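You operate a simulated robot arm through the tools that you are given. There is no shell and no other tool. Be economical: measure what you need, move in short steps, check, and stop when the job is done.

Carry out the task below with a simulated two-armed robot. There is one attempt and no reset: what you move stays moved.

## Task
Blow the loose hose through at 1.5 bar, then leave that line shut and at zero.
Fine: inlet valve and clamped regulator first; the hose end valve open for two seconds or more.

The check looks at the end state, three seconds after you hand in, the way a careful person would. Anything else that was tipped, shoved, dropped, spilled or broken makes it a failure.

## Robot
Two 7-joint arms with fingered hands on one trunk, on a base that drives. Base frame: it is fixed to the floor where the robot stands at the start and does not move with it; the origin is under the middle of the robot, x ahead of it, y to its left, z up. Units: m, rad, N and s.
The left shoulder is at the start at [0.07, 0.142, 1.014], the right one opposite. With the tool pointing down near the work surface each hand reaches from about 0.1 to 0.78 m from the robot's upright axis, wherever it stands, measured 20 degrees to its own side. Places, roughly: bench valve [0.6, -0.3, 0.9]; blow gun valve [-0.8, 1.2, 0.8]; bowl drain lever [0.5, 0.7, 0.2]; clamped regulator nut [0.6, -0.1, 0.9]; compressor switch [0.6, 0.4, 0.4]; far printer coupling [1.4, 1, 1.2]; far printer valve [1.4, 1.3, 1.2]; hanging regulator knob [0.7, -0.6, 1.1]; hanging regulator nut [0.7, -0.5, 1.1]; hose end valve [0.6, -0.2, 0.8]; inlet valve [0.6, 0, 0.9]; left outlet coupling [0.5, 0.5, 0.3]; left outlet valve [0.5, 0.5, 0.3]; near printer coupling [0.9, -0.4, 1.4]; outlet regulator knob [0.5, 0.7, 0.3]; right outlet coupling [0.5, 0.4, 0.3]. Payload 3.6 kg a hand.
Tool frame (each hand has its own): the origin (TCP) lies between the finger pads and is the grasp point; the fingertips stand 0.025 m ahead of it; z points along the fingers, y is the line along which they close. The gripper opens to 0.088 m. The gripper's body begins 0.029 m behind the TCP. The gripper is a hand of 5 fingers: y runs from the thumb to the fingers, the wrist lies at [-0.013, -0.097, -0.162] in the tool frame.
Orientation is told as [roll, pitch, yaw] about the base's x, y, z axes, in that order, counted from this pose: with the fingers straight down and the wrist toward the robot, the tool's x, y and z point along [0, 1, 0], [1, 0, 0] and [0, 0, -1] of the base frame.

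## Interface
- The arms move only by the tool apply_moves. It takes "left_deltas", "right_deltas" or both (then of equal length, played together; a hand with none holds still); each is a list of rows, each a list of 2 entries, a list of its own where there are three numbers: the shift along the base's x, y, z in mm, then the turn, a rotation vector about the base's x, y, z in rad. In form: [[[tx, ty, tz], [wx, wy, wz]], ...]. A call has 1 to 10 rows; each row is the pose to reach, as a shift and turn from the pose commanded when the call began. Rows are played at 5 a second. More than 0.05 m and 0.15 rad between two rows, and nothing of the call is played. A pose out of reach is approached as far as the arm can. The call stops where the force on the tool passes 40 N (or 10 N more than at its start, if that is more) or the arm is blocked; 0.2 s more then pass. In this call time passes only in rows, and 0.2 s behind the last. It gives the time, the measured TCP pose, the force on the tool (base axes), the opening and the grip force at its end, in the units of the frame above (readings bear some noise), with the torque about the TCP (base axes, N m) and any sound that the robot's microphone picked up.
- Cameras (640 x 400 px; columns grow to the right, rows downward): "scene" is now at [0.1315, -0.0192, 1.2283]; the picture's right is [-0.24, -0.97, 0.00], its down [-0.68, 0.17, -0.72] and it looks along [0.69, -0.17, -0.70] (base axes); focal length 214 px, centre (320, 200). "left" rides on the left gripper at [-0.059, -0.079, -0.105] in its tool frame; the picture's right is [-0.73, -0.32, 0.61], its down [0.62, -0.68, 0.38] and it looks along [0.29, 0.66, 0.70] (tool axes); focal length 234 px, centre (320, 200). "right" rides on the right gripper at [0.059, -0.079, -0.105] in its tool frame; the picture's right is [-0.73, 0.32, -0.61], its down [-0.62, -0.68, 0.38] and it looks along [-0.29, 0.66, 0.70] (tool axes); focal length 234 px, centre (320, 200). There is no depth. A picture from a camera that has moved, and an enlarged one, comes with that camera's place and axes in the base frame and with its lens.
- camera(camera): a new picture of that camera. No time passes.
- slide_trunk(by): slides the trunk up (or, below 0, down) by that many m; the arms and the scene camera ride with it, the base frame stays. It gives what a move gives, with no picture.
- roll_base(legs): drives the robot by 1 to 6 legs, each [ahead, left, turn to the left] in m, m and rad, along the robot's own axes; the way and the turn of a leg run together, so that a leg with both is an arc; at most 1.5 m and 3.142 rad a leg. The arms and the cameras ride along, it lands a little off, and it stops where it bumps. It gives what a move gives.
- move_fingers(index, middle, ring, little, thumb_bend, thumb_turn, hand): sets how far each is bent, from 0 (flat) to 100 (curled in); at 30 the hand is open as for a grip, at 70 the pads meet at the TCP. One left out holds its place. A second passes; each finger stops where it meets its share of the squeeze, and holds until it gets a number again. It is the only way to open and close the hand. It gives what a move gives, with no picture; readings hold the bend of each and the force on index, middle, ring, little, thumb and palm. thumb_turn goes from beside the hand (0) to across from the fingers (100), as for a grip.
- turn_head(pan, tilt): turns the head with the scene camera to pan (to the left, within 1.501 rad either way) and tilt (down, from -0.506 to 1.204), counted from straight ahead of the robot. It gives what a move gives.
- zoom(camera, box): a new picture of the part [left, top, right, bottom] of that camera's present view, enlarged. No time passes.
- finish_job(): hands the job in; it is judged then, once.

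Work in short steps. Places have to be worked out from the pictures, the camera data and where the tool is seen: move nearer, look again, correct. Check each grasp and each placing, and mend what went wrong. You have 120 turns and 108 pictures in all, those below and enlarged ones among them. Open the grippers and draw the arms clear of the work before you hand the job in, unless the task says otherwise; then end with one line.

The tools are called after ">>>" as name(argument=value, ...) on one line, values as JSON. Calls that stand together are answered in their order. apply_moves: Moves the arms, as the interface text tells. Its arguments: {"type":"object","properties":{"left_deltas":{"type":"array","items":{"type":"array"}},"right_deltas":{"type":"array","items":{"type":"array"}}},"required":[]} The other tools are called the same way: slide_trunk (by) slides the trunk up or down; move_fingers (index, middle, ring, little, thumb_bend, thumb_turn, hand) moves the fingers one by one; roll_base (legs) drives the base; turn_head (pan, tilt) turns the head that bears the scene camera; camera (camera) takes a picture; zoom (camera, box) takes an enlarged picture of a part of a camera's view; finish_job () hands the job in.

At the start:

```text
clock: 0.0
left_ee_pos: [0.5445, 0.1622, 1.0946]
left_tool_rot: [0.0, 0.0, 0.0]
left_ft_force: [-0.3, 0.8, 0.0]
left_ft_torque: [-0.03, 0.03, -0.01]
left_grip_width: 0.0877
left_grasp_force: 0.0
left_shape: jaw
left_bend: [30.0, 30.0, 30.0, 30.0, 30.0, 98.0]
left_finger forces: [0.0, 0.1, 0.0, 0.0, 0.1, 0.0]
right_ee_pos: [0.4658, -0.3239, 1.0713]
right_tool_rot: [0.001, 0.001, 0.0]
right_ft_force: [-0.7, -0.9, -0.6]
right_ft_torque: [0.02, 0.01, 0.01]
right_grip_width: 0.0876
right_grasp_force: 0.0
right_shape: jaw
right_bend: [30.0, 30.0, 30.0, 30.0, 30.0, 98.0]
right_finger forces: [0.0, 0.0, 0.0, 0.0, 0.0, 0.1]
trunk travel left (down, up): [-0.55, 0.39]
robot x, y, heading: [0.002, -0.0028, -0.003]
head pan, tilt: [-0.246, 0.773]
```

scene: 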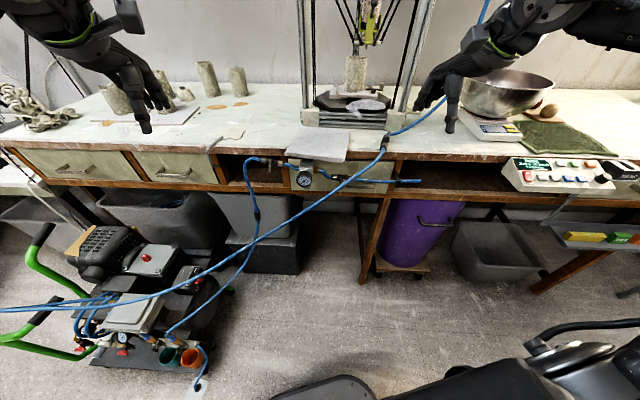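
right: 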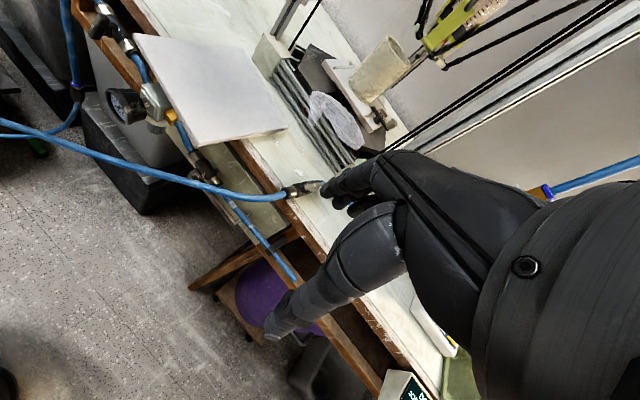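
left: 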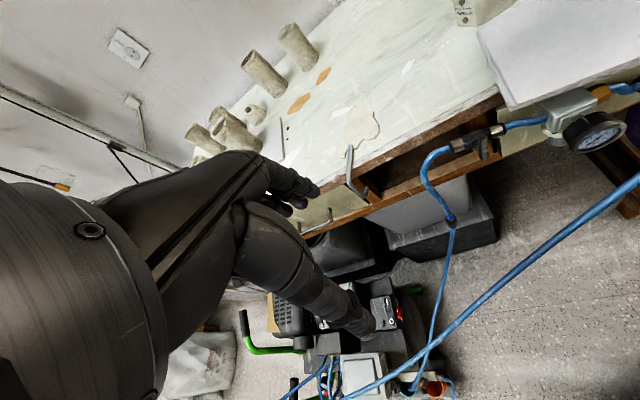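

I begin by looking closely at the bench front where the inlet valve, clamped regulator and hose end are, and at the compressor.

>>> zoom(camera="scene", box=[220, 120, 440, 258])

>>> zoom(camera="scene", box=[20, 220, 260, 400])

>>> zoom(camera="right", box=[60, 0, 340, 220])

>>> zoom(camera="left", box=[400, 60, 640, 210])

```text
2.90 times, centred on (330, 189) of scene
camera zoom: at [0.1315, -0.0192, 1.2283], right [-0.24, -0.97, 0.0], down [-0.68, 0.17, -0.72], along [0.69, -0.17, -0.7], focal length 622 px, centre (291, 232)
```

zoom: 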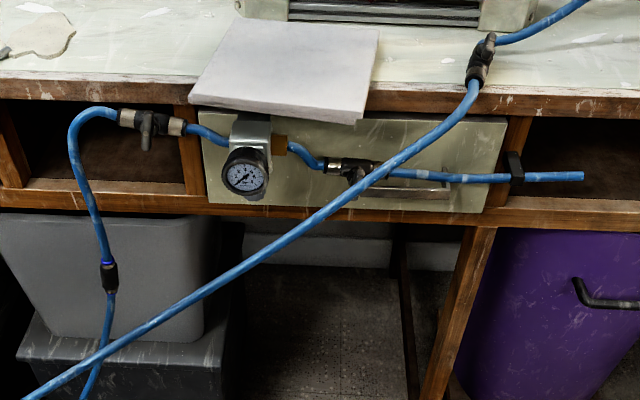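

```text
2.22 times, centred on (140, 310) of scene
camera zoom: at [0.1315, -0.0192, 1.2283], right [-0.24, -0.97, 0.0], down [-0.68, 0.17, -0.72], along [0.69, -0.17, -0.7], focal length 477 px, centre (720, -44)
```

zoom: 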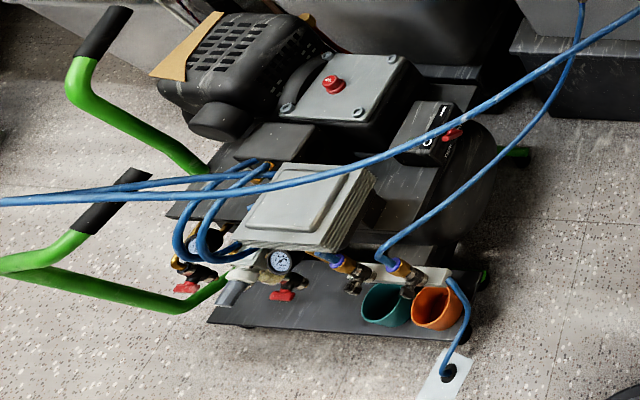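

```text
1.82 times, centred on (200, 110) of right
camera zoom: at [0.3867, -0.2653, 1.1789], right [0.32, -0.73, 0.61], down [-0.68, -0.62, -0.38], along [0.66, -0.29, -0.7], focal length 426 px, centre (538, 364)
```

zoom: 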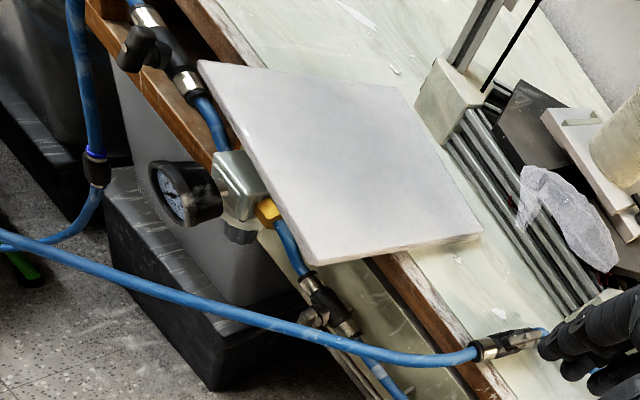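

```text
2.67 times, centred on (520, 135) of left
camera zoom: at [0.4661, 0.102, 1.1991], right [-0.32, -0.73, -0.61], down [-0.68, 0.62, -0.38], along [0.66, 0.29, -0.7], focal length 624 px, centre (-213, 373)
```

zoom: 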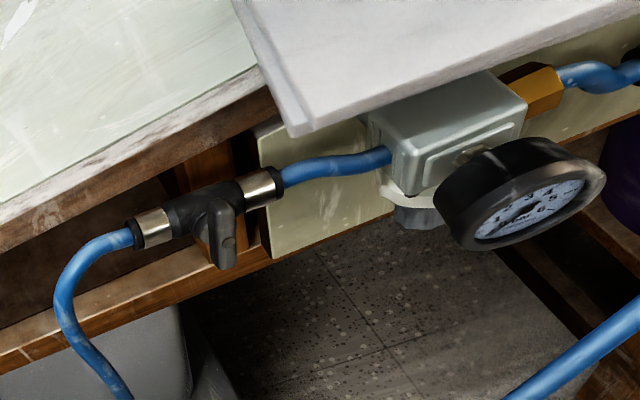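

The zooms look re-rendered, so I zoom in harder on the valves and the regulator, and on the compressor's panel.

>>> zoom(camera="scene", box=[250, 150, 330, 200])

>>> zoom(camera="scene", box=[310, 150, 430, 225])

>>> zoom(camera="scene", box=[80, 250, 220, 360])

>>> zoom(camera="left", box=[430, 90, 560, 180])

```text
8.00 times, centred on (290, 175) of scene
camera zoom: at [0.1315, -0.0192, 1.2283], right [-0.24, -0.97, 0.0], down [-0.68, 0.17, -0.72], along [0.69, -0.17, -0.7], focal length 1716 px, centre (560, 400)
```

zoom: 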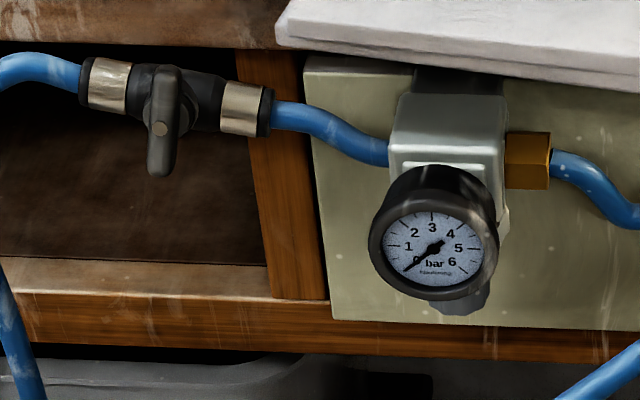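

```text
5.33 times, centred on (370, 188) of scene
camera zoom: at [0.1315, -0.0192, 1.2283], right [-0.24, -0.97, 0.0], down [-0.68, 0.17, -0.72], along [0.69, -0.17, -0.7], focal length 1144 px, centre (53, 267)
```

zoom: 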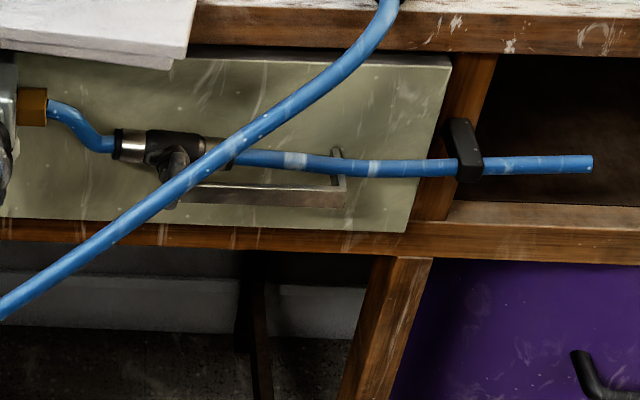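

```text
3.64 times, centred on (150, 305) of scene
camera zoom: at [0.1315, -0.0192, 1.2283], right [-0.24, -0.97, 0.0], down [-0.68, 0.17, -0.72], along [0.69, -0.17, -0.7], focal length 780 px, centre (938, -182)
```

zoom: 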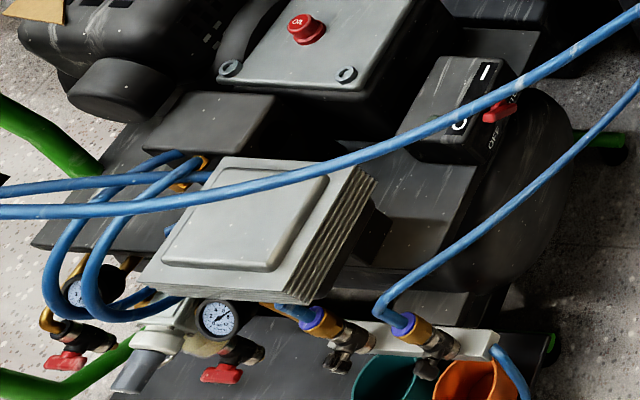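

```text
4.44 times, centred on (495, 135) of left
camera zoom: at [0.4661, 0.102, 1.1991], right [-0.32, -0.73, -0.61], down [-0.68, 0.62, -0.38], along [0.66, 0.29, -0.7], focal length 1041 px, centre (-458, 489)
```

zoom: 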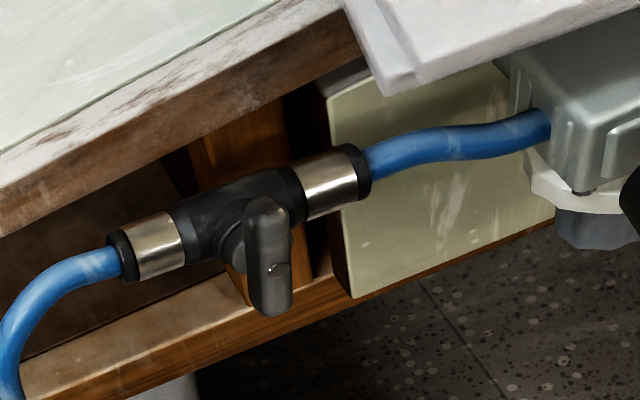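

The inlet valve lever hangs across the pipe (shut) and the gauge reads 0. Next I check the supply: compressor gauges, switch and outlet valves.

>>> zoom(camera="scene", box=[85, 310, 145, 360])

>>> zoom(camera="scene", box=[145, 310, 215, 360])

>>> zoom(camera="scene", box=[160, 255, 210, 295])

>>> zoom(camera="scene", box=[325, 170, 365, 195])

```text
8.00 times, centred on (115, 335) of scene
camera zoom: at [0.1315, -0.0192, 1.2283], right [-0.24, -0.97, 0.0], down [-0.68, 0.17, -0.72], along [0.69, -0.17, -0.7], focal length 1716 px, centre (1960, -880)
```

zoom: 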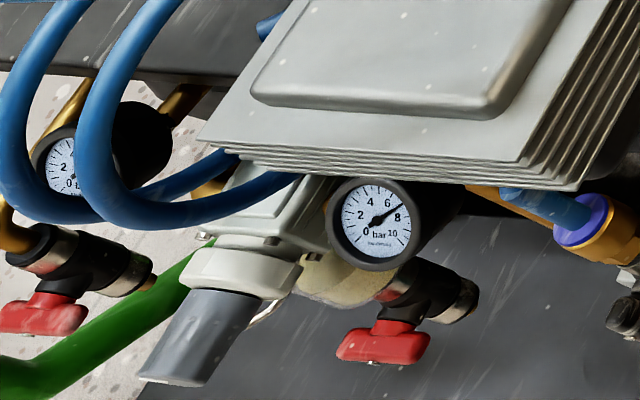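

```text
8.00 times, centred on (180, 335) of scene
camera zoom: at [0.1315, -0.0192, 1.2283], right [-0.24, -0.97, 0.0], down [-0.68, 0.17, -0.72], along [0.69, -0.17, -0.7], focal length 1716 px, centre (1440, -880)
```

zoom: 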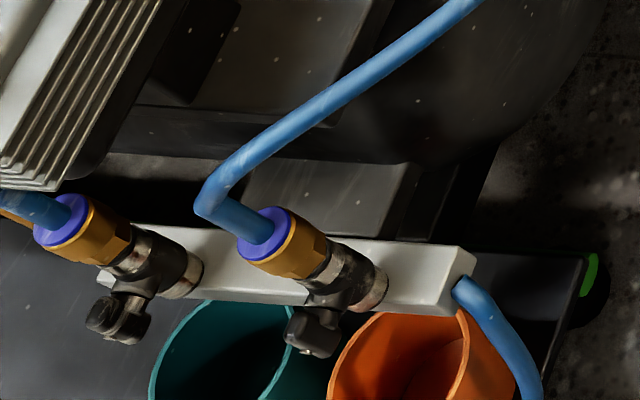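

```text
10.00 times, centred on (185, 275) of scene
camera zoom: at [0.1315, -0.0192, 1.2283], right [-0.24, -0.97, 0.0], down [-0.68, 0.17, -0.72], along [0.69, -0.17, -0.7], focal length 2145 px, centre (1670, -550)
```

zoom: 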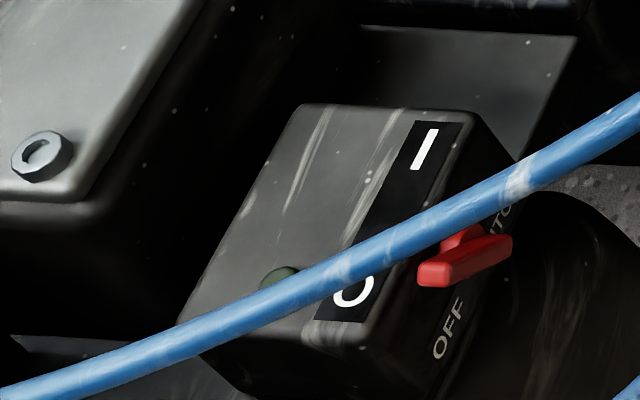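

```text
16.00 times, centred on (345, 182) of scene
camera zoom: at [0.1315, -0.0192, 1.2283], right [-0.24, -0.97, 0.0], down [-0.68, 0.17, -0.72], along [0.69, -0.17, -0.7], focal length 3432 px, centre (-80, 480)
```

zoom: 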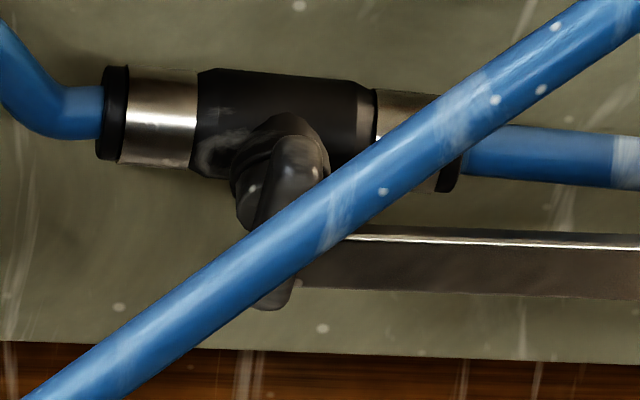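

Supply shows about 7 bar. I need better geometry, and a hose crosses in front of the work (by triangulation about x 0.53, z 0.90 at y -0.1). I draw both hands back so the trunk can go down for a level view.

>>> apply_moves(left_deltas=[[[-45, 0, 0], [0, 0, 0]], [[-90, 0, 0], [0, 0, 0]], [[-135, 0, 0], [0, 0, 0]], [[-180, 10, 0], [0, 0, 0]], [[-210, 30, 0], [0, 0, 0]]], right_deltas=[[[-30, 0, 0], [0, 0, 0]], [[-60, 0, 0], [0, 0, 0]], [[-90, 0, 0], [0, 0, 0]], [[-120, 0, 0], [0, 0, 0]], [[-140, 0, 0], [0, 0, 0]]])

>>> slide_trunk(by=-0.27)

>>> turn_head(pan=-0.2, tilt=0.25)

>>> camera(camera="scene")

```text
clock: 1.2
left_ee_pos: [0.3416, 0.1841, 1.0852]
left_tool_rot: [0.002, 0.0, -0.002]
left_ft_force: [0.8, -0.5, -0.3]
left_ft_torque: [-0.04, 0.0, 0.02]
left_grip_width: 0.0879
left_grasp_force: 0.0
left_shape: jaw
left_bend: [30.0, 30.0, 30.0, 30.0, 30.0, 98.0]
left_finger forces: [0.1, 0.1, 0.0, 0.0, 0.0, 0.0]
left hand out of reach, approached as far as the arm can: row 5
right_ee_pos: [0.3251, -0.3247, 1.072]
right_tool_rot: [0.001, 0.0, 0.003]
right_ft_force: [-0.6, 0.2, -0.2]
right_ft_torque: [-0.02, -0.01, 0.04]
right_grip_width: 0.0876
right_grasp_force: 0.0
right_shape: jaw
right_bend: [30.0, 30.0, 30.0, 30.0, 30.0, 98.0]
right_finger forces: [0.0, 0.1, 0.0, 0.0, 0.0, 0.0]
trunk travel left (down, up): [-0.55, 0.39]
robot x, y, heading: [-0.0015, -0.0013, -0.002]
head pan, tilt: [-0.246, 0.773]
```

```text
clock: 4.0
left_ee_pos: [0.3437, 0.1821, 0.8168]
left_tool_rot: [0.0, 0.0, 0.0]
left_ft_force: [-0.4, -0.5, -0.3]
left_ft_torque: [0.05, -0.01, 0.05]
left_grip_width: 0.0879
left_grasp_force: 0.0
left_shape: jaw
left_bend: [30.0, 30.0, 30.0, 30.0, 30.0, 98.0]
left_finger forces: [0.0, 0.0, 0.0, 0.0, 0.1, 0.0]
right_ee_pos: [0.3247, -0.3243, 0.8019]
right_tool_rot: [0.0, 0.001, -0.001]
right_ft_force: [0.2, 0.1, -0.1]
right_ft_torque: [-0.02, 0.0, -0.01]
right_grip_width: 0.0874
right_grasp_force: 0.1
right_shape: jaw
right_bend: [30.0, 30.0, 30.0, 30.0, 30.0, 98.0]
right_finger forces: [0.0, 0.0, 0.0, 0.1, 0.0, 0.0]
trunk travel left (down, up): [-0.28, 0.66]
robot x, y, heading: [0.0003, 0.003, 0.002]
head pan, tilt: [-0.246, 0.773]
```

```text
clock: 4.9
left_ee_pos: [0.3437, 0.1832, 0.8161]
left_tool_rot: [0.0, -0.001, -0.001]
left_ft_force: [0.3, -0.3, -0.5]
left_ft_torque: [-0.02, -0.03, 0.0]
left_grip_width: 0.0877
left_grasp_force: 0.0
left_shape: jaw
left_bend: [30.0, 30.0, 30.0, 30.0, 30.0, 98.0]
left_finger forces: [0.0, 0.0, 0.0, 0.0, 0.0, 0.0]
right_ee_pos: [0.3247, -0.3249, 0.803]
right_tool_rot: [0.0, -0.001, 0.001]
right_ft_force: [0.1, -0.1, 0.9]
right_ft_torque: [-0.01, -0.01, -0.03]
right_grip_width: 0.0876
right_grasp_force: 0.1
right_shape: jaw
right_bend: [30.0, 30.0, 30.0, 30.0, 30.0, 98.0]
right_finger forces: [0.1, 0.0, 0.0, 0.0, 0.0, 0.0]
trunk travel left (down, up): [-0.28, 0.66]
robot x, y, heading: [0.004, 0.0031, -0.003]
head pan, tilt: [-0.201, 0.25]
```

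```text
92 pictures are left
camera scene: at [0.1435, -0.018, 1.0052], right [-0.2, -0.98, 0.0], down [-0.24, 0.05, -0.97], along [0.95, -0.19, -0.25], focal length 214 px, centre (320, 200)
```

scene: 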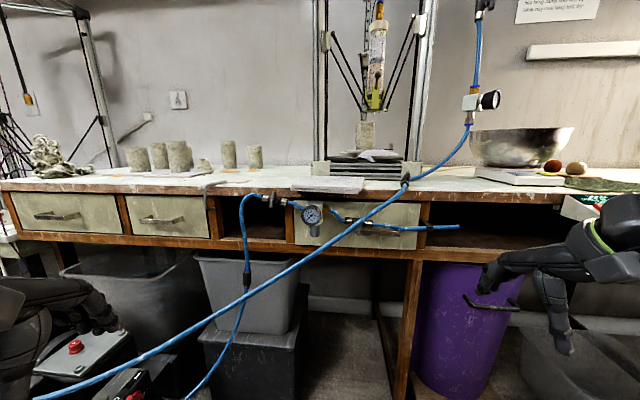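

Good, a nearly level view. I zoom on the three controls.

>>> zoom(camera="scene", box=[225, 180, 345, 255])

>>> zoom(camera="scene", box=[340, 190, 470, 260])

>>> zoom(camera="scene", box=[290, 195, 340, 245])

```text
5.33 times, centred on (285, 218) of scene
camera zoom: at [0.1435, -0.018, 1.0052], right [-0.2, -0.98, 0.0], down [-0.24, 0.05, -0.97], along [0.95, -0.19, -0.25], focal length 1144 px, centre (507, 107)
```

zoom: 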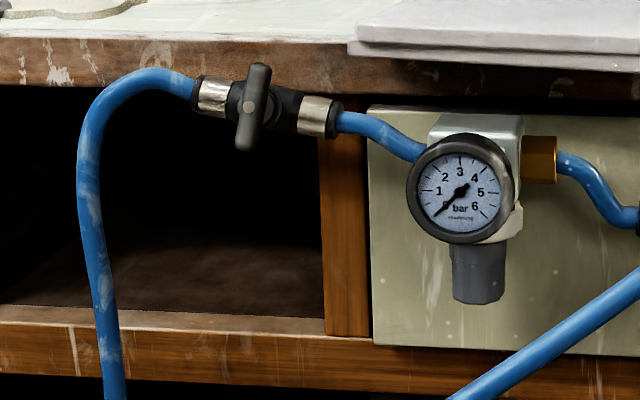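

```text
4.92 times, centred on (405, 225) of scene
camera zoom: at [0.1435, -0.018, 1.0052], right [-0.2, -0.98, 0.0], down [-0.24, 0.05, -0.97], along [0.95, -0.19, -0.25], focal length 1056 px, centre (-98, 77)
```

zoom: 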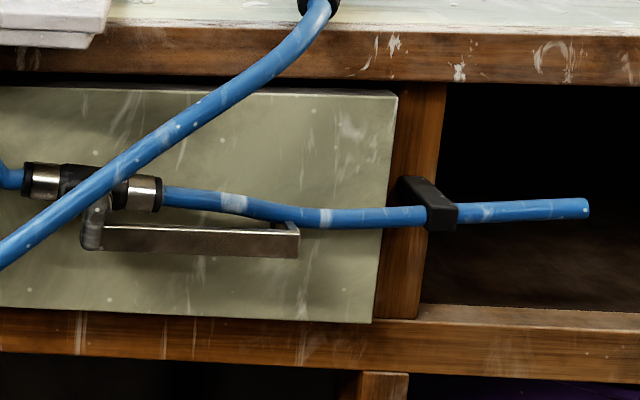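

```text
8.00 times, centred on (315, 220) of scene
camera zoom: at [0.1435, -0.018, 1.0052], right [-0.2, -0.98, 0.0], down [-0.24, 0.05, -0.97], along [0.95, -0.19, -0.25], focal length 1716 px, centre (360, 40)
```

zoom: 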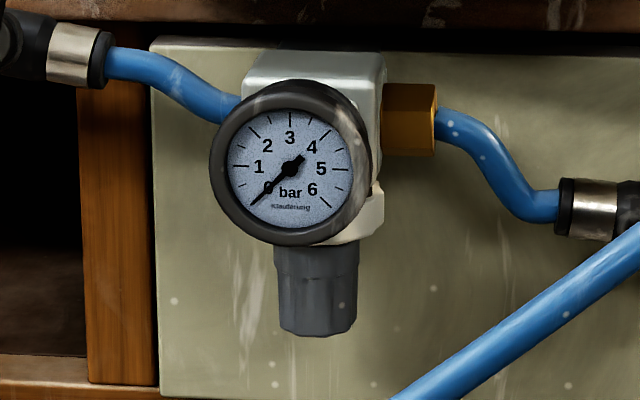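

Estimates so far: inlet handle centre ≈ (0.637, -0.003, 0.882) with a butterfly lever facing me. Knob ≈ (0.606, -0.098, 0.809), hanging down. The loose hose crosses about 7 cm in front of the knob. I would like to stand a bit further right, so I check that the floor there is clear.

>>> turn_head(pan=-0.9, tilt=0.8)

>>> camera(camera="scene")

```text
clock: 6.0
left_ee_pos: [0.344, 0.1828, 0.8175]
left_tool_rot: [0.0, 0.0, -0.001]
left_ft_force: [0.8, 0.5, 0.3]
left_ft_torque: [0.03, 0.0, -0.04]
left_grip_width: 0.0877
left_grasp_force: 0.0
left_shape: jaw
left_bend: [30.0, 30.0, 30.0, 30.0, 30.0, 98.0]
left_finger forces: [0.1, 0.1, 0.0, 0.1, 0.0, 0.0]
right_ee_pos: [0.3246, -0.3239, 0.8022]
right_tool_rot: [0.002, 0.001, 0.001]
right_ft_force: [-0.6, 0.4, -0.4]
right_ft_torque: [0.0, -0.03, -0.05]
right_grip_width: 0.0878
right_grasp_force: 0.0
right_shape: jaw
right_bend: [30.0, 30.0, 30.0, 30.0, 30.0, 98.0]
right_finger forces: [0.1, 0.0, 0.0, 0.0, 0.0, 0.1]
trunk travel left (down, up): [-0.28, 0.66]
robot x, y, heading: [-0.0015, -0.0018, 0.004]
head pan, tilt: [-0.901, 0.799]
```

```text
88 pictures are left
camera scene: at [0.1021, -0.0625, 0.9562], right [-0.78, -0.62, 0.0], down [-0.45, 0.56, -0.7], along [0.43, -0.55, -0.72], focal length 214 px, centre (320, 200)
```

scene: 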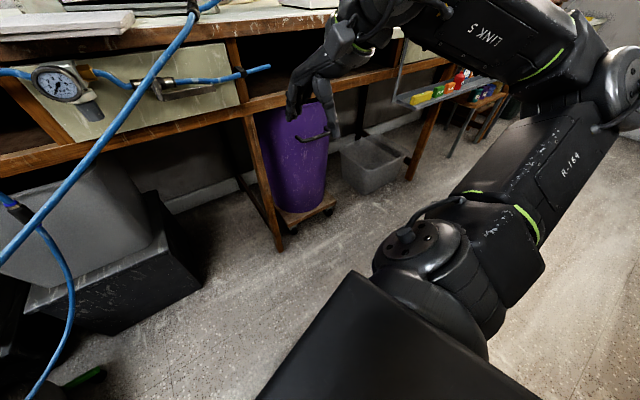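

The floor on the right is clear. I move the base 0.2 m right, raise the trunk a little and look back at the work.

>>> roll_base(legs=[[0, -0.2, 0]])

>>> slide_trunk(by=0.12)

>>> turn_head(pan=0.1, tilt=0.4)

>>> camera(camera="scene")

```text
clock: 7.6
left_ee_pos: [0.3435, -0.0196, 0.8169]
left_tool_rot: [0.001, 0.001, 0.0]
left_ft_force: [0.2, 0.5, -0.7]
left_ft_torque: [0.03, 0.06, -0.01]
left_grip_width: 0.0878
left_grasp_force: 0.0
left_shape: jaw
left_bend: [30.0, 30.0, 30.0, 30.0, 30.0, 98.0]
left_finger forces: [0.0, 0.1, 0.0, 0.0, 0.0, 0.1]
right_ee_pos: [0.3258, -0.5278, 0.8027]
right_tool_rot: [0.003, -0.002, 0.004]
right_ft_force: [-0.6, -0.1, 0.1]
right_ft_torque: [-0.03, 0.0, 0.02]
right_grip_width: 0.0877
right_grasp_force: 0.1
right_shape: jaw
right_bend: [30.0, 30.0, 30.0, 30.0, 30.0, 98.0]
right_finger forces: [0.0, 0.1, 0.0, 0.0, 0.1, 0.0]
trunk travel left (down, up): [-0.28, 0.66]
robot x, y, heading: [-0.0005, -0.2031, 0.002]
head pan, tilt: [-0.901, 0.799]
```

```text
clock: 9.1
left_ee_pos: [0.3442, -0.0195, 0.9372]
left_tool_rot: [0.001, 0.0, -0.001]
left_ft_force: [-0.3, 0.3, 0.1]
left_ft_torque: [0.0, -0.02, 0.0]
left_grip_width: 0.0878
left_grasp_force: 0.0
left_shape: jaw
left_bend: [30.0, 30.0, 30.0, 30.0, 30.0, 98.0]
left_finger forces: [0.1, 0.0, 0.1, 0.0, 0.1, 0.1]
right_ee_pos: [0.3257, -0.5271, 0.9216]
right_tool_rot: [0.001, -0.001, 0.003]
right_ft_force: [-0.1, 0.3, 0.0]
right_ft_torque: [-0.03, -0.03, -0.01]
right_grip_width: 0.0875
right_grasp_force: 0.0
right_shape: jaw
right_bend: [30.0, 30.0, 30.0, 30.0, 30.0, 98.0]
right_finger forces: [0.1, 0.1, 0.1, 0.1, 0.0, 0.1]
trunk travel left (down, up): [-0.4, 0.54]
robot x, y, heading: [0.0016, -0.205, -0.004]
head pan, tilt: [-0.901, 0.799]
```

```text
clock: 10.3
left_ee_pos: [0.344, -0.0196, 0.9363]
left_tool_rot: [0.001, 0.001, -0.001]
left_ft_force: [0.4, 0.2, -0.4]
left_ft_torque: [0.02, 0.0, 0.0]
left_grip_width: 0.0876
left_grasp_force: 0.0
left_shape: jaw
left_bend: [30.0, 30.0, 30.0, 30.0, 30.0, 98.0]
left_finger forces: [0.1, 0.0, 0.0, 0.0, 0.0, 0.0]
right_ee_pos: [0.3252, -0.5274, 0.9217]
right_tool_rot: [0.0, -0.001, 0.0]
right_ft_force: [0.2, -0.2, -0.6]
right_ft_torque: [-0.02, -0.02, -0.01]
right_grip_width: 0.0875
right_grasp_force: 0.0
right_shape: jaw
right_bend: [30.0, 30.0, 30.0, 30.0, 30.0, 98.0]
right_finger forces: [0.0, 0.0, 0.0, 0.0, 0.0, 0.0]
trunk travel left (down, up): [-0.4, 0.54]
robot x, y, heading: [0.0023, -0.2025, 0.0]
head pan, tilt: [0.099, 0.4]
```

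```text
87 pictures are left
camera scene: at [0.1442, -0.193, 1.1112], right [0.1, -0.99, 0.0], down [-0.39, -0.04, -0.92], along [0.92, 0.09, -0.39], focal length 214 px, centre (320, 200)
```

scene: 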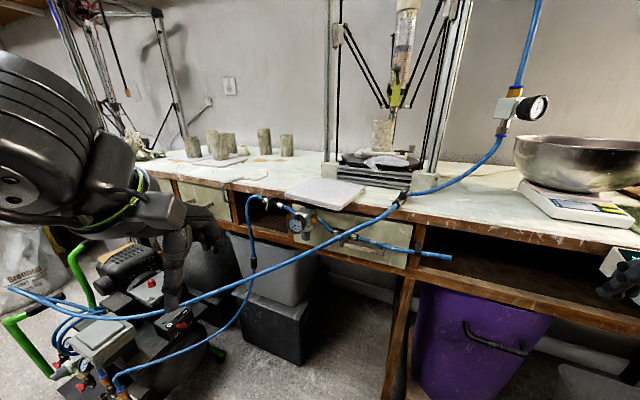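

The left hand can now turn to point forward with the closing line horizontal (thumb right), well above the crossing hose. I turn in two stages while easing forward.

>>> apply_moves(left_deltas=[[[10, 8, 5], [-0.086, -0.086, 0.086]], [[20, 16, 10], [-0.172, -0.172, 0.172]], [[30, 24, 10], [-0.258, -0.258, 0.258]], [[40, 32, 10], [-0.344, -0.344, 0.344]], [[50, 40, 10], [-0.43, -0.43, 0.43]], [[60, 48, 10], [-0.516, -0.516, 0.516]], [[70, 56, 10], [-0.602, -0.602, 0.602]]])

>>> apply_moves(left_deltas=[[[5, 0, 0], [-0.086, -0.086, 0.086]], [[10, 0, 0], [-0.172, -0.172, 0.172]], [[15, 0, 0], [-0.258, -0.258, 0.258]], [[20, 0, 0], [-0.344, -0.344, 0.344]], [[25, 0, 0], [-0.43, -0.43, 0.43]], [[30, 0, 0], [-0.516, -0.516, 0.516]], [[35, 0, 0], [-0.602, -0.602, 0.602]]])

>>> camera(camera="scene")

>>> camera(camera="left")

```text
clock: 11.9
left_ee_pos: [0.4251, 0.0389, 0.956]
left_tool_rot: [-0.782, -0.338, 0.783]
left_ft_force: [-0.1, 0.4, -0.3]
left_ft_torque: [-0.01, 0.01, -0.02]
left_grip_width: 0.0878
left_grasp_force: 0.1
left_shape: jaw
left_bend: [30.0, 30.0, 30.0, 30.0, 30.0, 98.0]
left_finger forces: [0.0, 0.0, 0.0, 0.1, 0.1, 0.0]
left hand out of reach, approached as far as the arm can: row 6, 7
right_ee_pos: [0.3253, -0.5279, 0.922]
right_tool_rot: [0.001, 0.002, 0.002]
right_ft_force: [-0.1, -0.7, -0.6]
right_ft_torque: [0.04, -0.01, 0.0]
right_grip_width: 0.0877
right_grasp_force: 0.1
right_shape: jaw
right_bend: [30.0, 30.0, 30.0, 30.0, 30.0, 98.0]
right_finger forces: [0.0, 0.1, 0.0, 0.0, 0.0, 0.0]
trunk travel left (down, up): [-0.4, 0.54]
robot x, y, heading: [-0.0002, -0.201, 0.003]
head pan, tilt: [0.099, 0.4]
```

```text
clock: 13.6
left_ee_pos: [0.4657, -0.0399, 0.9517]
left_tool_rot: [-1.548, 0.004, 1.567]
left_ft_force: [-1.1, 0.1, 0.3]
left_ft_torque: [-0.04, 0.01, 0.0]
left_grip_width: 0.0877
left_grasp_force: 0.1
left_shape: jaw
left_bend: [30.0, 30.0, 30.0, 30.0, 30.0, 98.0]
left_finger forces: [0.0, 0.0, 0.0, 0.1, 0.0, 0.0]
left hand out of reach, approached as far as the arm can: row 1, 2, 3, 4, 5, 6, 7
right_ee_pos: [0.3251, -0.5261, 0.9218]
right_tool_rot: [-0.001, -0.001, 0.003]
right_ft_force: [-0.4, 0.2, -1.0]
right_ft_torque: [-0.01, 0.01, -0.02]
right_grip_width: 0.088
right_grasp_force: 0.0
right_shape: jaw
right_bend: [30.0, 30.0, 30.0, 30.0, 30.0, 98.0]
right_finger forces: [0.0, 0.0, 0.0, 0.0, 0.0, 0.0]
trunk travel left (down, up): [-0.4, 0.54]
robot x, y, heading: [-0.0003, -0.203, 0.006]
head pan, tilt: [0.099, 0.4]
```

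```text
86 pictures are left
camera scene: at [0.1448, -0.1914, 1.1111], right [0.1, -0.99, 0.0], down [-0.39, -0.04, -0.92], along [0.92, 0.09, -0.39], focal length 214 px, centre (320, 200)
```

scene: 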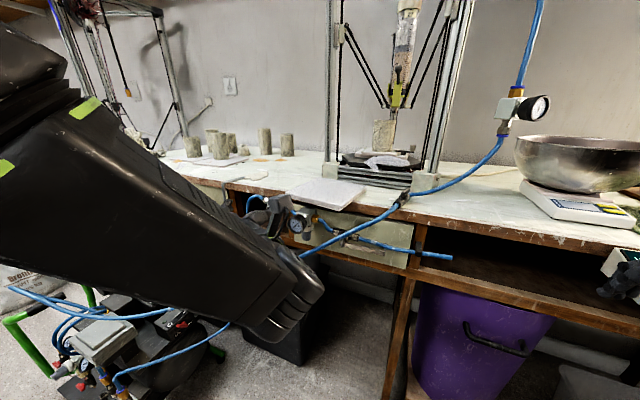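

```text
85 pictures are left
camera left: at [0.3629, -0.1186, 1.0125], right [0.62, -0.32, 0.71], down [0.37, -0.69, -0.63], along [0.69, 0.65, -0.31], focal length 234 px, centre (320, 200)
```

left: 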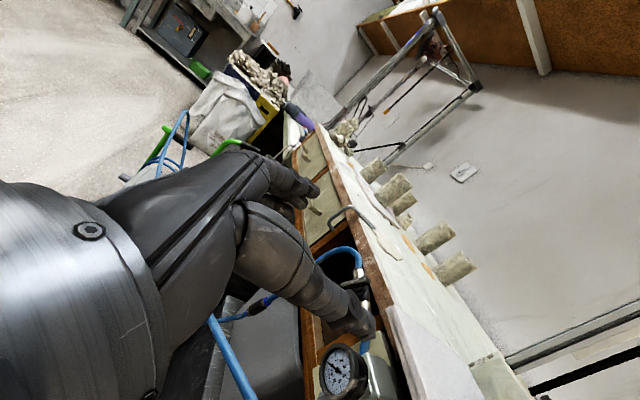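

The hand points forward as planned but is at its limit to the left. I shift the base 4.5 cm left, then add tilt (down 0.25, roll 0.24 to match the handle) and check.

>>> roll_base(legs=[[0, 0.045, 0]])

>>> apply_moves(left_deltas=[[[10, 0, -10], [0.1, 0.1, 0]], [[20, 0, -20], [0.18, 0.18, 0]], [[30, 0, -30], [0.24, 0.25, 0]], [[40, 0, -40], [0.24, 0.25, 0]]])

>>> zoom(camera="scene", box=[220, 170, 340, 245])

>>> zoom(camera="left", box=[220, 150, 460, 400])

```text
clock: 14.4
left_ee_pos: [0.4659, 0.0055, 0.9513]
left_tool_rot: [-1.548, 0.004, 1.566]
left_ft_force: [-0.7, -0.2, -0.9]
left_ft_torque: [-0.02, -0.02, -0.01]
left_grip_width: 0.0878
left_grasp_force: 0.1
left_shape: jaw
left_bend: [30.0, 30.0, 30.0, 30.0, 30.0, 98.0]
left_finger forces: [0.0, 0.0, 0.1, 0.0, 0.1, 0.1]
right_ee_pos: [0.325, -0.4804, 0.9233]
right_tool_rot: [-0.001, 0.002, 0.004]
right_ft_force: [-0.3, -0.3, -0.1]
right_ft_torque: [-0.01, 0.02, -0.05]
right_grip_width: 0.0877
right_grasp_force: 0.1
right_shape: jaw
right_bend: [30.0, 30.0, 30.0, 30.0, 30.0, 98.0]
right_finger forces: [0.0, 0.0, 0.0, 0.1, 0.0, 0.0]
trunk travel left (down, up): [-0.4, 0.54]
robot x, y, heading: [-0.0, -0.1615, 0.004]
head pan, tilt: [0.099, 0.4]
```

```text
clock: 15.4
left_ee_pos: [0.4985, -0.0129, 0.9203]
left_tool_rot: [-1.29, -0.232, 1.534]
left_ft_force: [0.6, 0.4, -0.8]
left_ft_torque: [0.01, 0.02, 0.05]
left_grip_width: 0.0878
left_grasp_force: 0.0
left_shape: jaw
left_bend: [30.0, 30.0, 30.0, 30.0, 30.0, 98.0]
left_finger forces: [0.0, 0.1, 0.0, 0.1, 0.1, 0.1]
left hand out of reach, approached as far as the arm can: row 2, 3, 4
right_ee_pos: [0.3255, -0.4831, 0.9209]
right_tool_rot: [0.001, 0.001, 0.0]
right_ft_force: [0.3, -0.7, -0.3]
right_ft_torque: [-0.04, -0.01, -0.04]
right_grip_width: 0.0875
right_grasp_force: 0.1
right_shape: jaw
right_bend: [30.0, 30.0, 30.0, 30.0, 30.0, 98.0]
right_finger forces: [0.0, 0.0, 0.0, 0.0, 0.1, 0.1]
trunk travel left (down, up): [-0.4, 0.54]
robot x, y, heading: [0.0013, -0.1545, 0.001]
head pan, tilt: [0.099, 0.4]
```

```text
5.33 times, centred on (280, 208) of scene
camera zoom: at [0.1444, -0.1482, 1.1112], right [0.1, -0.99, 0.0], down [-0.39, -0.04, -0.92], along [0.92, 0.09, -0.39], focal length 1144 px, centre (533, 160)
```

zoom: 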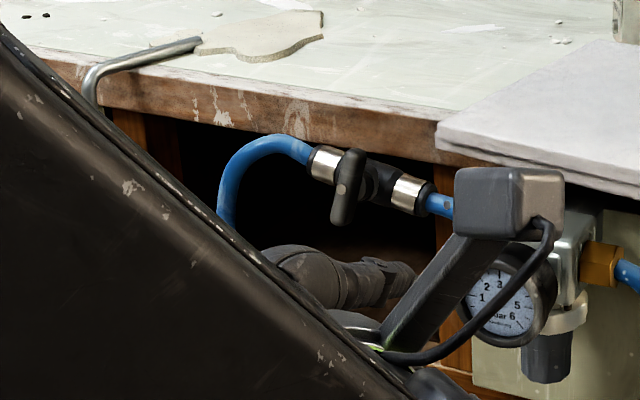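

```text
1.60 times, centred on (340, 275) of left
camera zoom: at [0.4111, -0.1059, 0.9856], right [0.77, -0.47, 0.44], down [0.18, -0.51, -0.84], along [0.62, 0.73, -0.31], focal length 375 px, centre (288, 80)
```

zoom: 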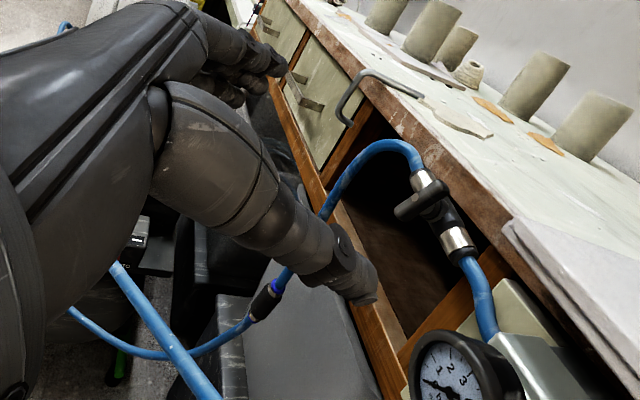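

Handle re-triangulated at ≈ (0.645, -0.006, 0.880), and the open hand is lined up. I advance part way along that line, keeping the fingertips short of the handle.

>>> apply_moves(left_deltas=[[[25, 4, -15], [0, 0, 0]], [[50, 8, -30], [0, 0, 0]], [[75, 10, -36], [0, 0, 0]]])

>>> zoom(camera="scene", box=[220, 170, 340, 245])

>>> zoom(camera="left", box=[220, 150, 460, 400])

```text
clock: 16.2
left_ee_pos: [0.5666, -0.0319, 0.9152]
left_tool_rot: [-1.273, -0.22, 1.522]
left_ft_force: [0.4, 1.0, -0.6]
left_ft_torque: [-0.01, -0.02, 0.03]
left_grip_width: 0.0879
left_grasp_force: 0.1
left_shape: jaw
left_bend: [30.0, 30.0, 30.0, 30.0, 30.0, 98.0]
left_finger forces: [0.0, 0.1, 0.0, 0.1, 0.0, 0.0]
left hand out of reach, approached as far as the arm can: row 1, 2, 3
right_ee_pos: [0.3267, -0.4815, 0.9217]
right_tool_rot: [0.0, 0.0, 0.001]
right_ft_force: [0.3, 0.2, -0.6]
right_ft_torque: [-0.02, 0.03, -0.02]
right_grip_width: 0.0877
right_grasp_force: 0.1
right_shape: jaw
right_bend: [30.0, 30.0, 30.0, 30.0, 30.0, 98.0]
right_finger forces: [0.1, 0.0, 0.1, 0.0, 0.1, 0.1]
trunk travel left (down, up): [-0.4, 0.54]
robot x, y, heading: [0.0014, -0.1585, 0.002]
head pan, tilt: [0.099, 0.4]
```

```text
5.33 times, centred on (280, 208) of scene
camera zoom: at [0.1466, -0.1469, 1.1109], right [0.1, -0.99, 0.0], down [-0.39, -0.04, -0.92], along [0.92, 0.09, -0.39], focal length 1144 px, centre (533, 160)
```

zoom: 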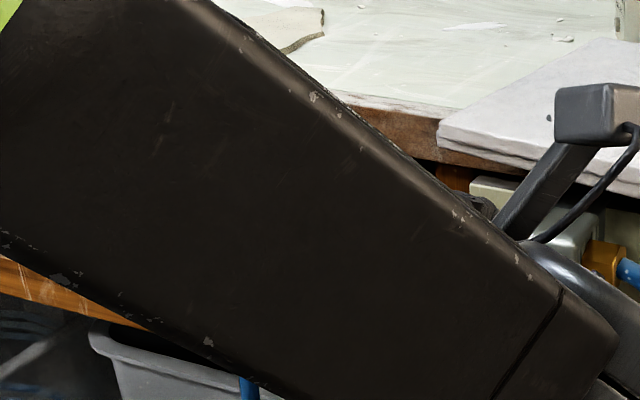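

```text
1.60 times, centred on (340, 275) of left
camera zoom: at [0.4806, -0.1247, 0.9832], right [0.77, -0.47, 0.43], down [0.16, -0.52, -0.84], along [0.62, 0.72, -0.32], focal length 375 px, centre (288, 80)
```

zoom: 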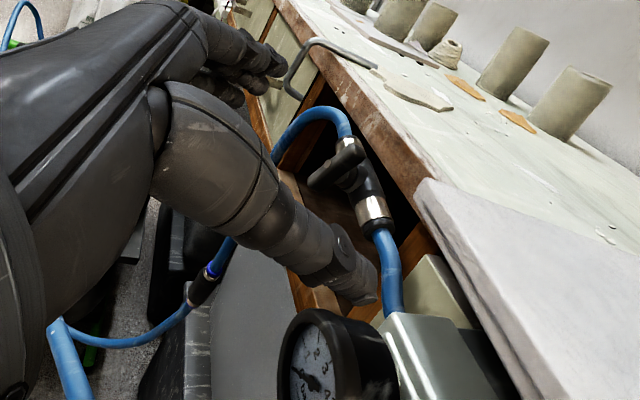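

In this orientation the forearm limits me: the hand drifts right and stays high. Pushing the lever with a fingertip from the easy fingers-down pose is simpler, so I back out and turn the hand back.

>>> apply_moves(left_deltas=[[[-30, 5, 5], [-0.08, -0.08, 0]], [[-60, 10, 10], [-0.16, -0.16, 0]], [[-90, 15, 20], [-0.24, -0.24, 0]], [[-110, 20, 30], [-0.24, -0.24, 0]]])

>>> apply_moves(left_deltas=[[[-5, 5, 10], [0.086, 0.086, -0.086]], [[-10, 10, 20], [0.172, 0.172, -0.172]], [[-15, 15, 30], [0.258, 0.258, -0.258]], [[-20, 20, 40], [0.344, 0.344, -0.344]], [[-20, 25, 50], [0.43, 0.43, -0.43]], [[-20, 30, 60], [0.516, 0.516, -0.516]], [[-20, 30, 70], [0.602, 0.602, -0.602]]])

>>> apply_moves(left_deltas=[[[0, 5, 5], [0.086, 0.086, -0.086]], [[0, 10, 10], [0.172, 0.172, -0.172]], [[0, 15, 15], [0.258, 0.258, -0.258]], [[0, 20, 20], [0.344, 0.344, -0.344]], [[0, 20, 20], [0.43, 0.43, -0.43]], [[0, 20, 20], [0.516, 0.516, -0.516]], [[0, 20, 20], [0.602, 0.602, -0.602]]])

```text
clock: 17.2
left_ee_pos: [0.4594, -0.0117, 0.9439]
left_tool_rot: [-1.539, 0.003, 1.563]
left_ft_force: [-0.8, -0.4, 0.5]
left_ft_torque: [-0.01, 0.0, -0.02]
left_grip_width: 0.088
left_grasp_force: 0.0
left_shape: jaw
left_bend: [30.0, 30.0, 30.0, 30.0, 30.0, 98.0]
left_finger forces: [0.0, 0.0, 0.0, 0.0, 0.0, 0.1]
left hand out of reach, approached as far as the arm can: row 1, 4
right_ee_pos: [0.3258, -0.4829, 0.9214]
right_tool_rot: [-0.001, 0.0, 0.003]
right_ft_force: [-0.6, -0.5, -0.2]
right_ft_torque: [-0.04, -0.03, 0.02]
right_grip_width: 0.0876
right_grasp_force: 0.0
right_shape: jaw
right_bend: [30.0, 30.0, 30.0, 30.0, 30.0, 98.0]
right_finger forces: [0.0, 0.0, 0.0, 0.1, 0.0, 0.0]
trunk travel left (down, up): [-0.4, 0.54]
robot x, y, heading: [-0.0019, -0.1586, -0.002]
head pan, tilt: [0.099, 0.4]
```

```text
clock: 18.9
left_ee_pos: [0.4389, 0.0177, 1.0149]
left_tool_rot: [-0.757, -0.334, 0.786]
left_ft_force: [0.0, -0.3, -0.7]
left_ft_torque: [0.0, -0.04, -0.01]
left_grip_width: 0.0876
left_grasp_force: 0.0
left_shape: jaw
left_bend: [30.0, 30.0, 30.0, 30.0, 30.0, 98.0]
left_finger forces: [0.0, 0.1, 0.1, 0.1, 0.0, 0.0]
left hand out of reach, approached as far as the arm can: row 1, 2, 3, 4
right_ee_pos: [0.3247, -0.4819, 0.9216]
right_tool_rot: [0.0, 0.0, 0.001]
right_ft_force: [-0.2, 0.3, 0.2]
right_ft_torque: [0.0, -0.02, -0.01]
right_grip_width: 0.0879
right_grasp_force: 0.1
right_shape: jaw
right_bend: [30.0, 30.0, 30.0, 30.0, 30.0, 98.0]
right_finger forces: [0.0, 0.0, 0.0, 0.0, 0.0, 0.0]
trunk travel left (down, up): [-0.4, 0.54]
robot x, y, heading: [0.0032, -0.1566, 0.002]
head pan, tilt: [0.099, 0.4]
```

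```text
clock: 20.4
left_ee_pos: [0.4388, 0.037, 1.0355]
left_tool_rot: [0.028, 0.001, 0.008]
left_ft_force: [-0.9, -1.0, 0.1]
left_ft_torque: [0.03, -0.01, 0.0]
left_grip_width: 0.0878
left_grasp_force: 0.1
left_shape: jaw
left_bend: [30.0, 30.0, 30.0, 30.0, 30.0, 98.0]
left_finger forces: [0.0, 0.1, 0.0, 0.0, 0.0, 0.0]
right_ee_pos: [0.3259, -0.4841, 0.9218]
right_tool_rot: [0.002, 0.0, 0.002]
right_ft_force: [0.1, -0.6, -0.6]
right_ft_torque: [0.0, 0.0, 0.04]
right_grip_width: 0.0876
right_grasp_force: 0.0
right_shape: jaw
right_bend: [30.0, 30.0, 30.0, 30.0, 30.0, 98.0]
right_finger forces: [0.0, 0.0, 0.1, 0.1, 0.0, 0.1]
trunk travel left (down, up): [-0.4, 0.54]
robot x, y, heading: [0.0017, -0.1579, 0.004]
head pan, tilt: [0.099, 0.4]
```

Left hand is back to fingers-down. I form a pointing pinch (index to thumb, the other fingers curled) and look at it.

>>> move_fingers(hand="left", index=66, middle=100, ring=100, little=100, thumb_bend=68)

>>> camera(camera="left")

>>> camera(camera="scene")

```text
clock: 21.4
left_ee_pos: [0.4386, 0.037, 1.0347]
left_tool_rot: [0.027, 0.002, 0.008]
left_ft_force: [0.7, -0.3, -0.2]
left_ft_torque: [0.05, -0.01, -0.02]
left_grip_width: 0.0052
left_grasp_force: 0.1
left_shape: fingers
left_bend: [66.0, 100.0, 100.0, 100.0, 68.0, 98.0]
left_finger forces: [0.0, 0.0, 0.1, 0.0, 0.0, 0.0]
right_ee_pos: [0.3249, -0.482, 0.9224]
right_tool_rot: [0.0, -0.001, 0.002]
right_ft_force: [0.2, 0.2, -0.6]
right_ft_torque: [0.0, 0.0, -0.05]
right_grip_width: 0.0878
right_grasp_force: 0.2
right_shape: jaw
right_bend: [30.0, 30.0, 30.0, 30.0, 30.0, 98.0]
right_finger forces: [0.1, 0.0, 0.0, 0.0, 0.0, 0.0]
trunk travel left (down, up): [-0.4, 0.54]
robot x, y, heading: [0.0007, -0.1556, -0.0]
head pan, tilt: [0.099, 0.4]
```

```text
80 pictures are left
camera left: at [0.3616, -0.0252, 1.1391], right [-0.32, -0.71, -0.63], down [-0.69, 0.63, -0.37], along [0.65, 0.31, -0.69], focal length 234 px, centre (320, 200)
```

left: 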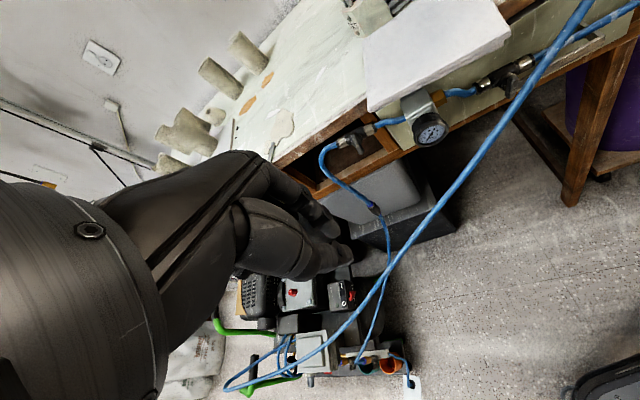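

```text
79 pictures are left
camera scene: at [0.1442, -0.1478, 1.1113], right [0.1, -0.99, 0.0], down [-0.39, -0.04, -0.92], along [0.92, 0.09, -0.39], focal length 214 px, centre (320, 200)
```

scene: 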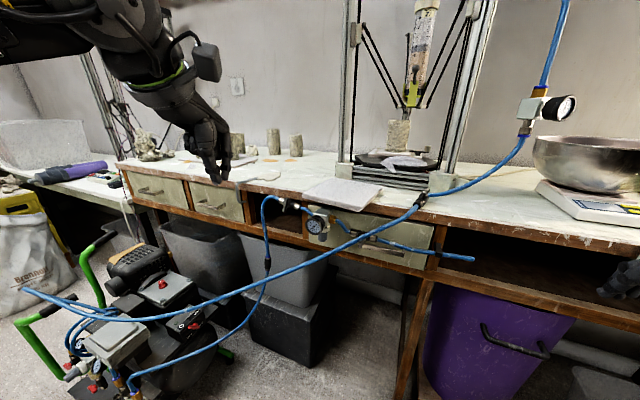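

>>> zoom(camera="scene", box=[170, 90, 290, 195])

>>> zoom(camera="left", box=[240, 160, 380, 290])

```text
3.81 times, centred on (230, 142) of scene
camera zoom: at [0.1442, -0.1478, 1.1113], right [0.1, -0.99, 0.0], down [-0.39, -0.04, -0.92], along [0.92, 0.09, -0.39], focal length 817 px, centre (663, 419)
```

zoom: 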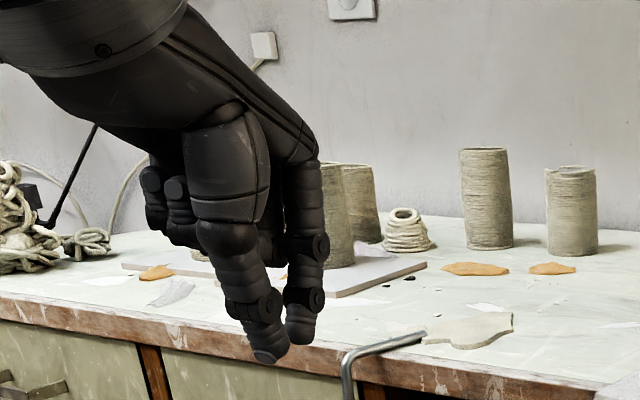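

```text
3.08 times, centred on (310, 225) of left
camera zoom: at [0.3616, -0.0252, 1.1391], right [-0.32, -0.71, -0.63], down [-0.69, 0.63, -0.37], along [0.65, 0.31, -0.69], focal length 720 px, centre (351, 123)
```

zoom: 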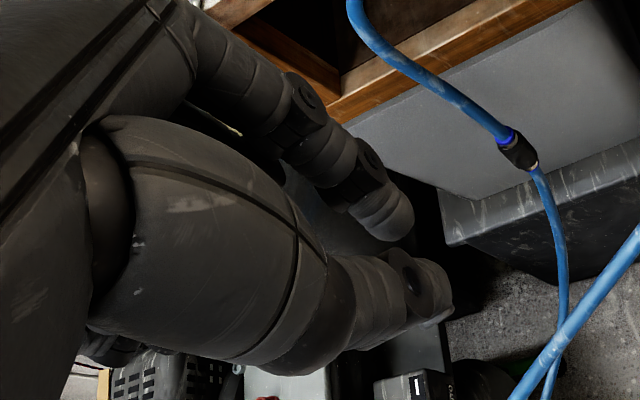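

Index fingertip is at ≈ TCP + (0.012, -0.007, -0.022). I move it above and to the left of the lever's upper wing, then look before lowering.

>>> apply_moves(left_deltas=[[[45, 0, -10], [0, 0, 0]], [[90, -5, -25], [0, 0, 0]], [[135, -8, -45], [0, 0, 0]], [[175, -10, -65], [0, 0, 0]], [[188, -10, -85], [0, 0, 0]]])

>>> zoom(camera="scene", box=[230, 150, 330, 230])

>>> zoom(camera="left", box=[240, 120, 420, 290])

```text
clock: 22.6
left_ee_pos: [0.6283, 0.0282, 0.9498]
left_tool_rot: [0.026, 0.001, 0.006]
left_ft_force: [0.5, -0.5, 0.1]
left_ft_torque: [0.0, 0.0, 0.0]
left_grip_width: 0.0047
left_grasp_force: 0.1
left_shape: fingers
left_bend: [66.0, 100.0, 100.0, 100.0, 68.0, 98.0]
left_finger forces: [0.0, 0.2, 0.0, 0.0, 0.1, 0.0]
right_ee_pos: [0.3251, -0.4812, 0.9222]
right_tool_rot: [0.0, 0.002, 0.0]
right_ft_force: [-0.7, -0.3, 0.6]
right_ft_torque: [-0.02, -0.02, -0.02]
right_grip_width: 0.0878
right_grasp_force: 0.1
right_shape: jaw
right_bend: [30.0, 30.0, 30.0, 30.0, 30.0, 98.0]
right_finger forces: [0.0, 0.0, 0.0, 0.0, 0.0, 0.0]
trunk travel left (down, up): [-0.4, 0.54]
robot x, y, heading: [0.0011, -0.1552, 0.001]
head pan, tilt: [0.099, 0.4]
```

```text
5.00 times, centred on (280, 190) of scene
camera zoom: at [0.1445, -0.1475, 1.1112], right [0.1, -0.99, 0.0], down [-0.39, -0.04, -0.92], along [0.92, 0.09, -0.39], focal length 1072 px, centre (520, 250)
```

zoom: 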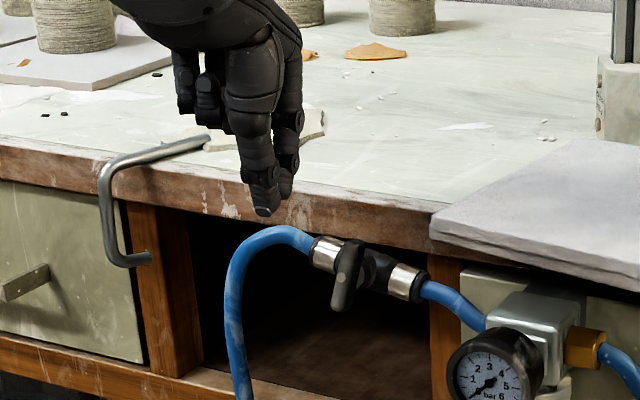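

```text
2.35 times, centred on (330, 205) of left
camera zoom: at [0.5506, -0.0348, 1.054], right [-0.32, -0.71, -0.63], down [-0.69, 0.63, -0.37], along [0.65, 0.31, -0.69], focal length 551 px, centre (296, 188)
```

zoom: 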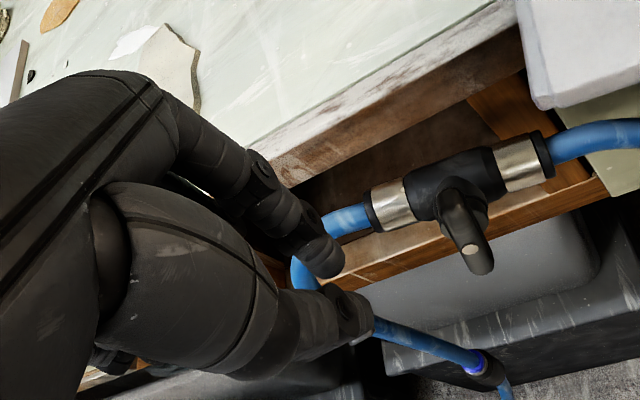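

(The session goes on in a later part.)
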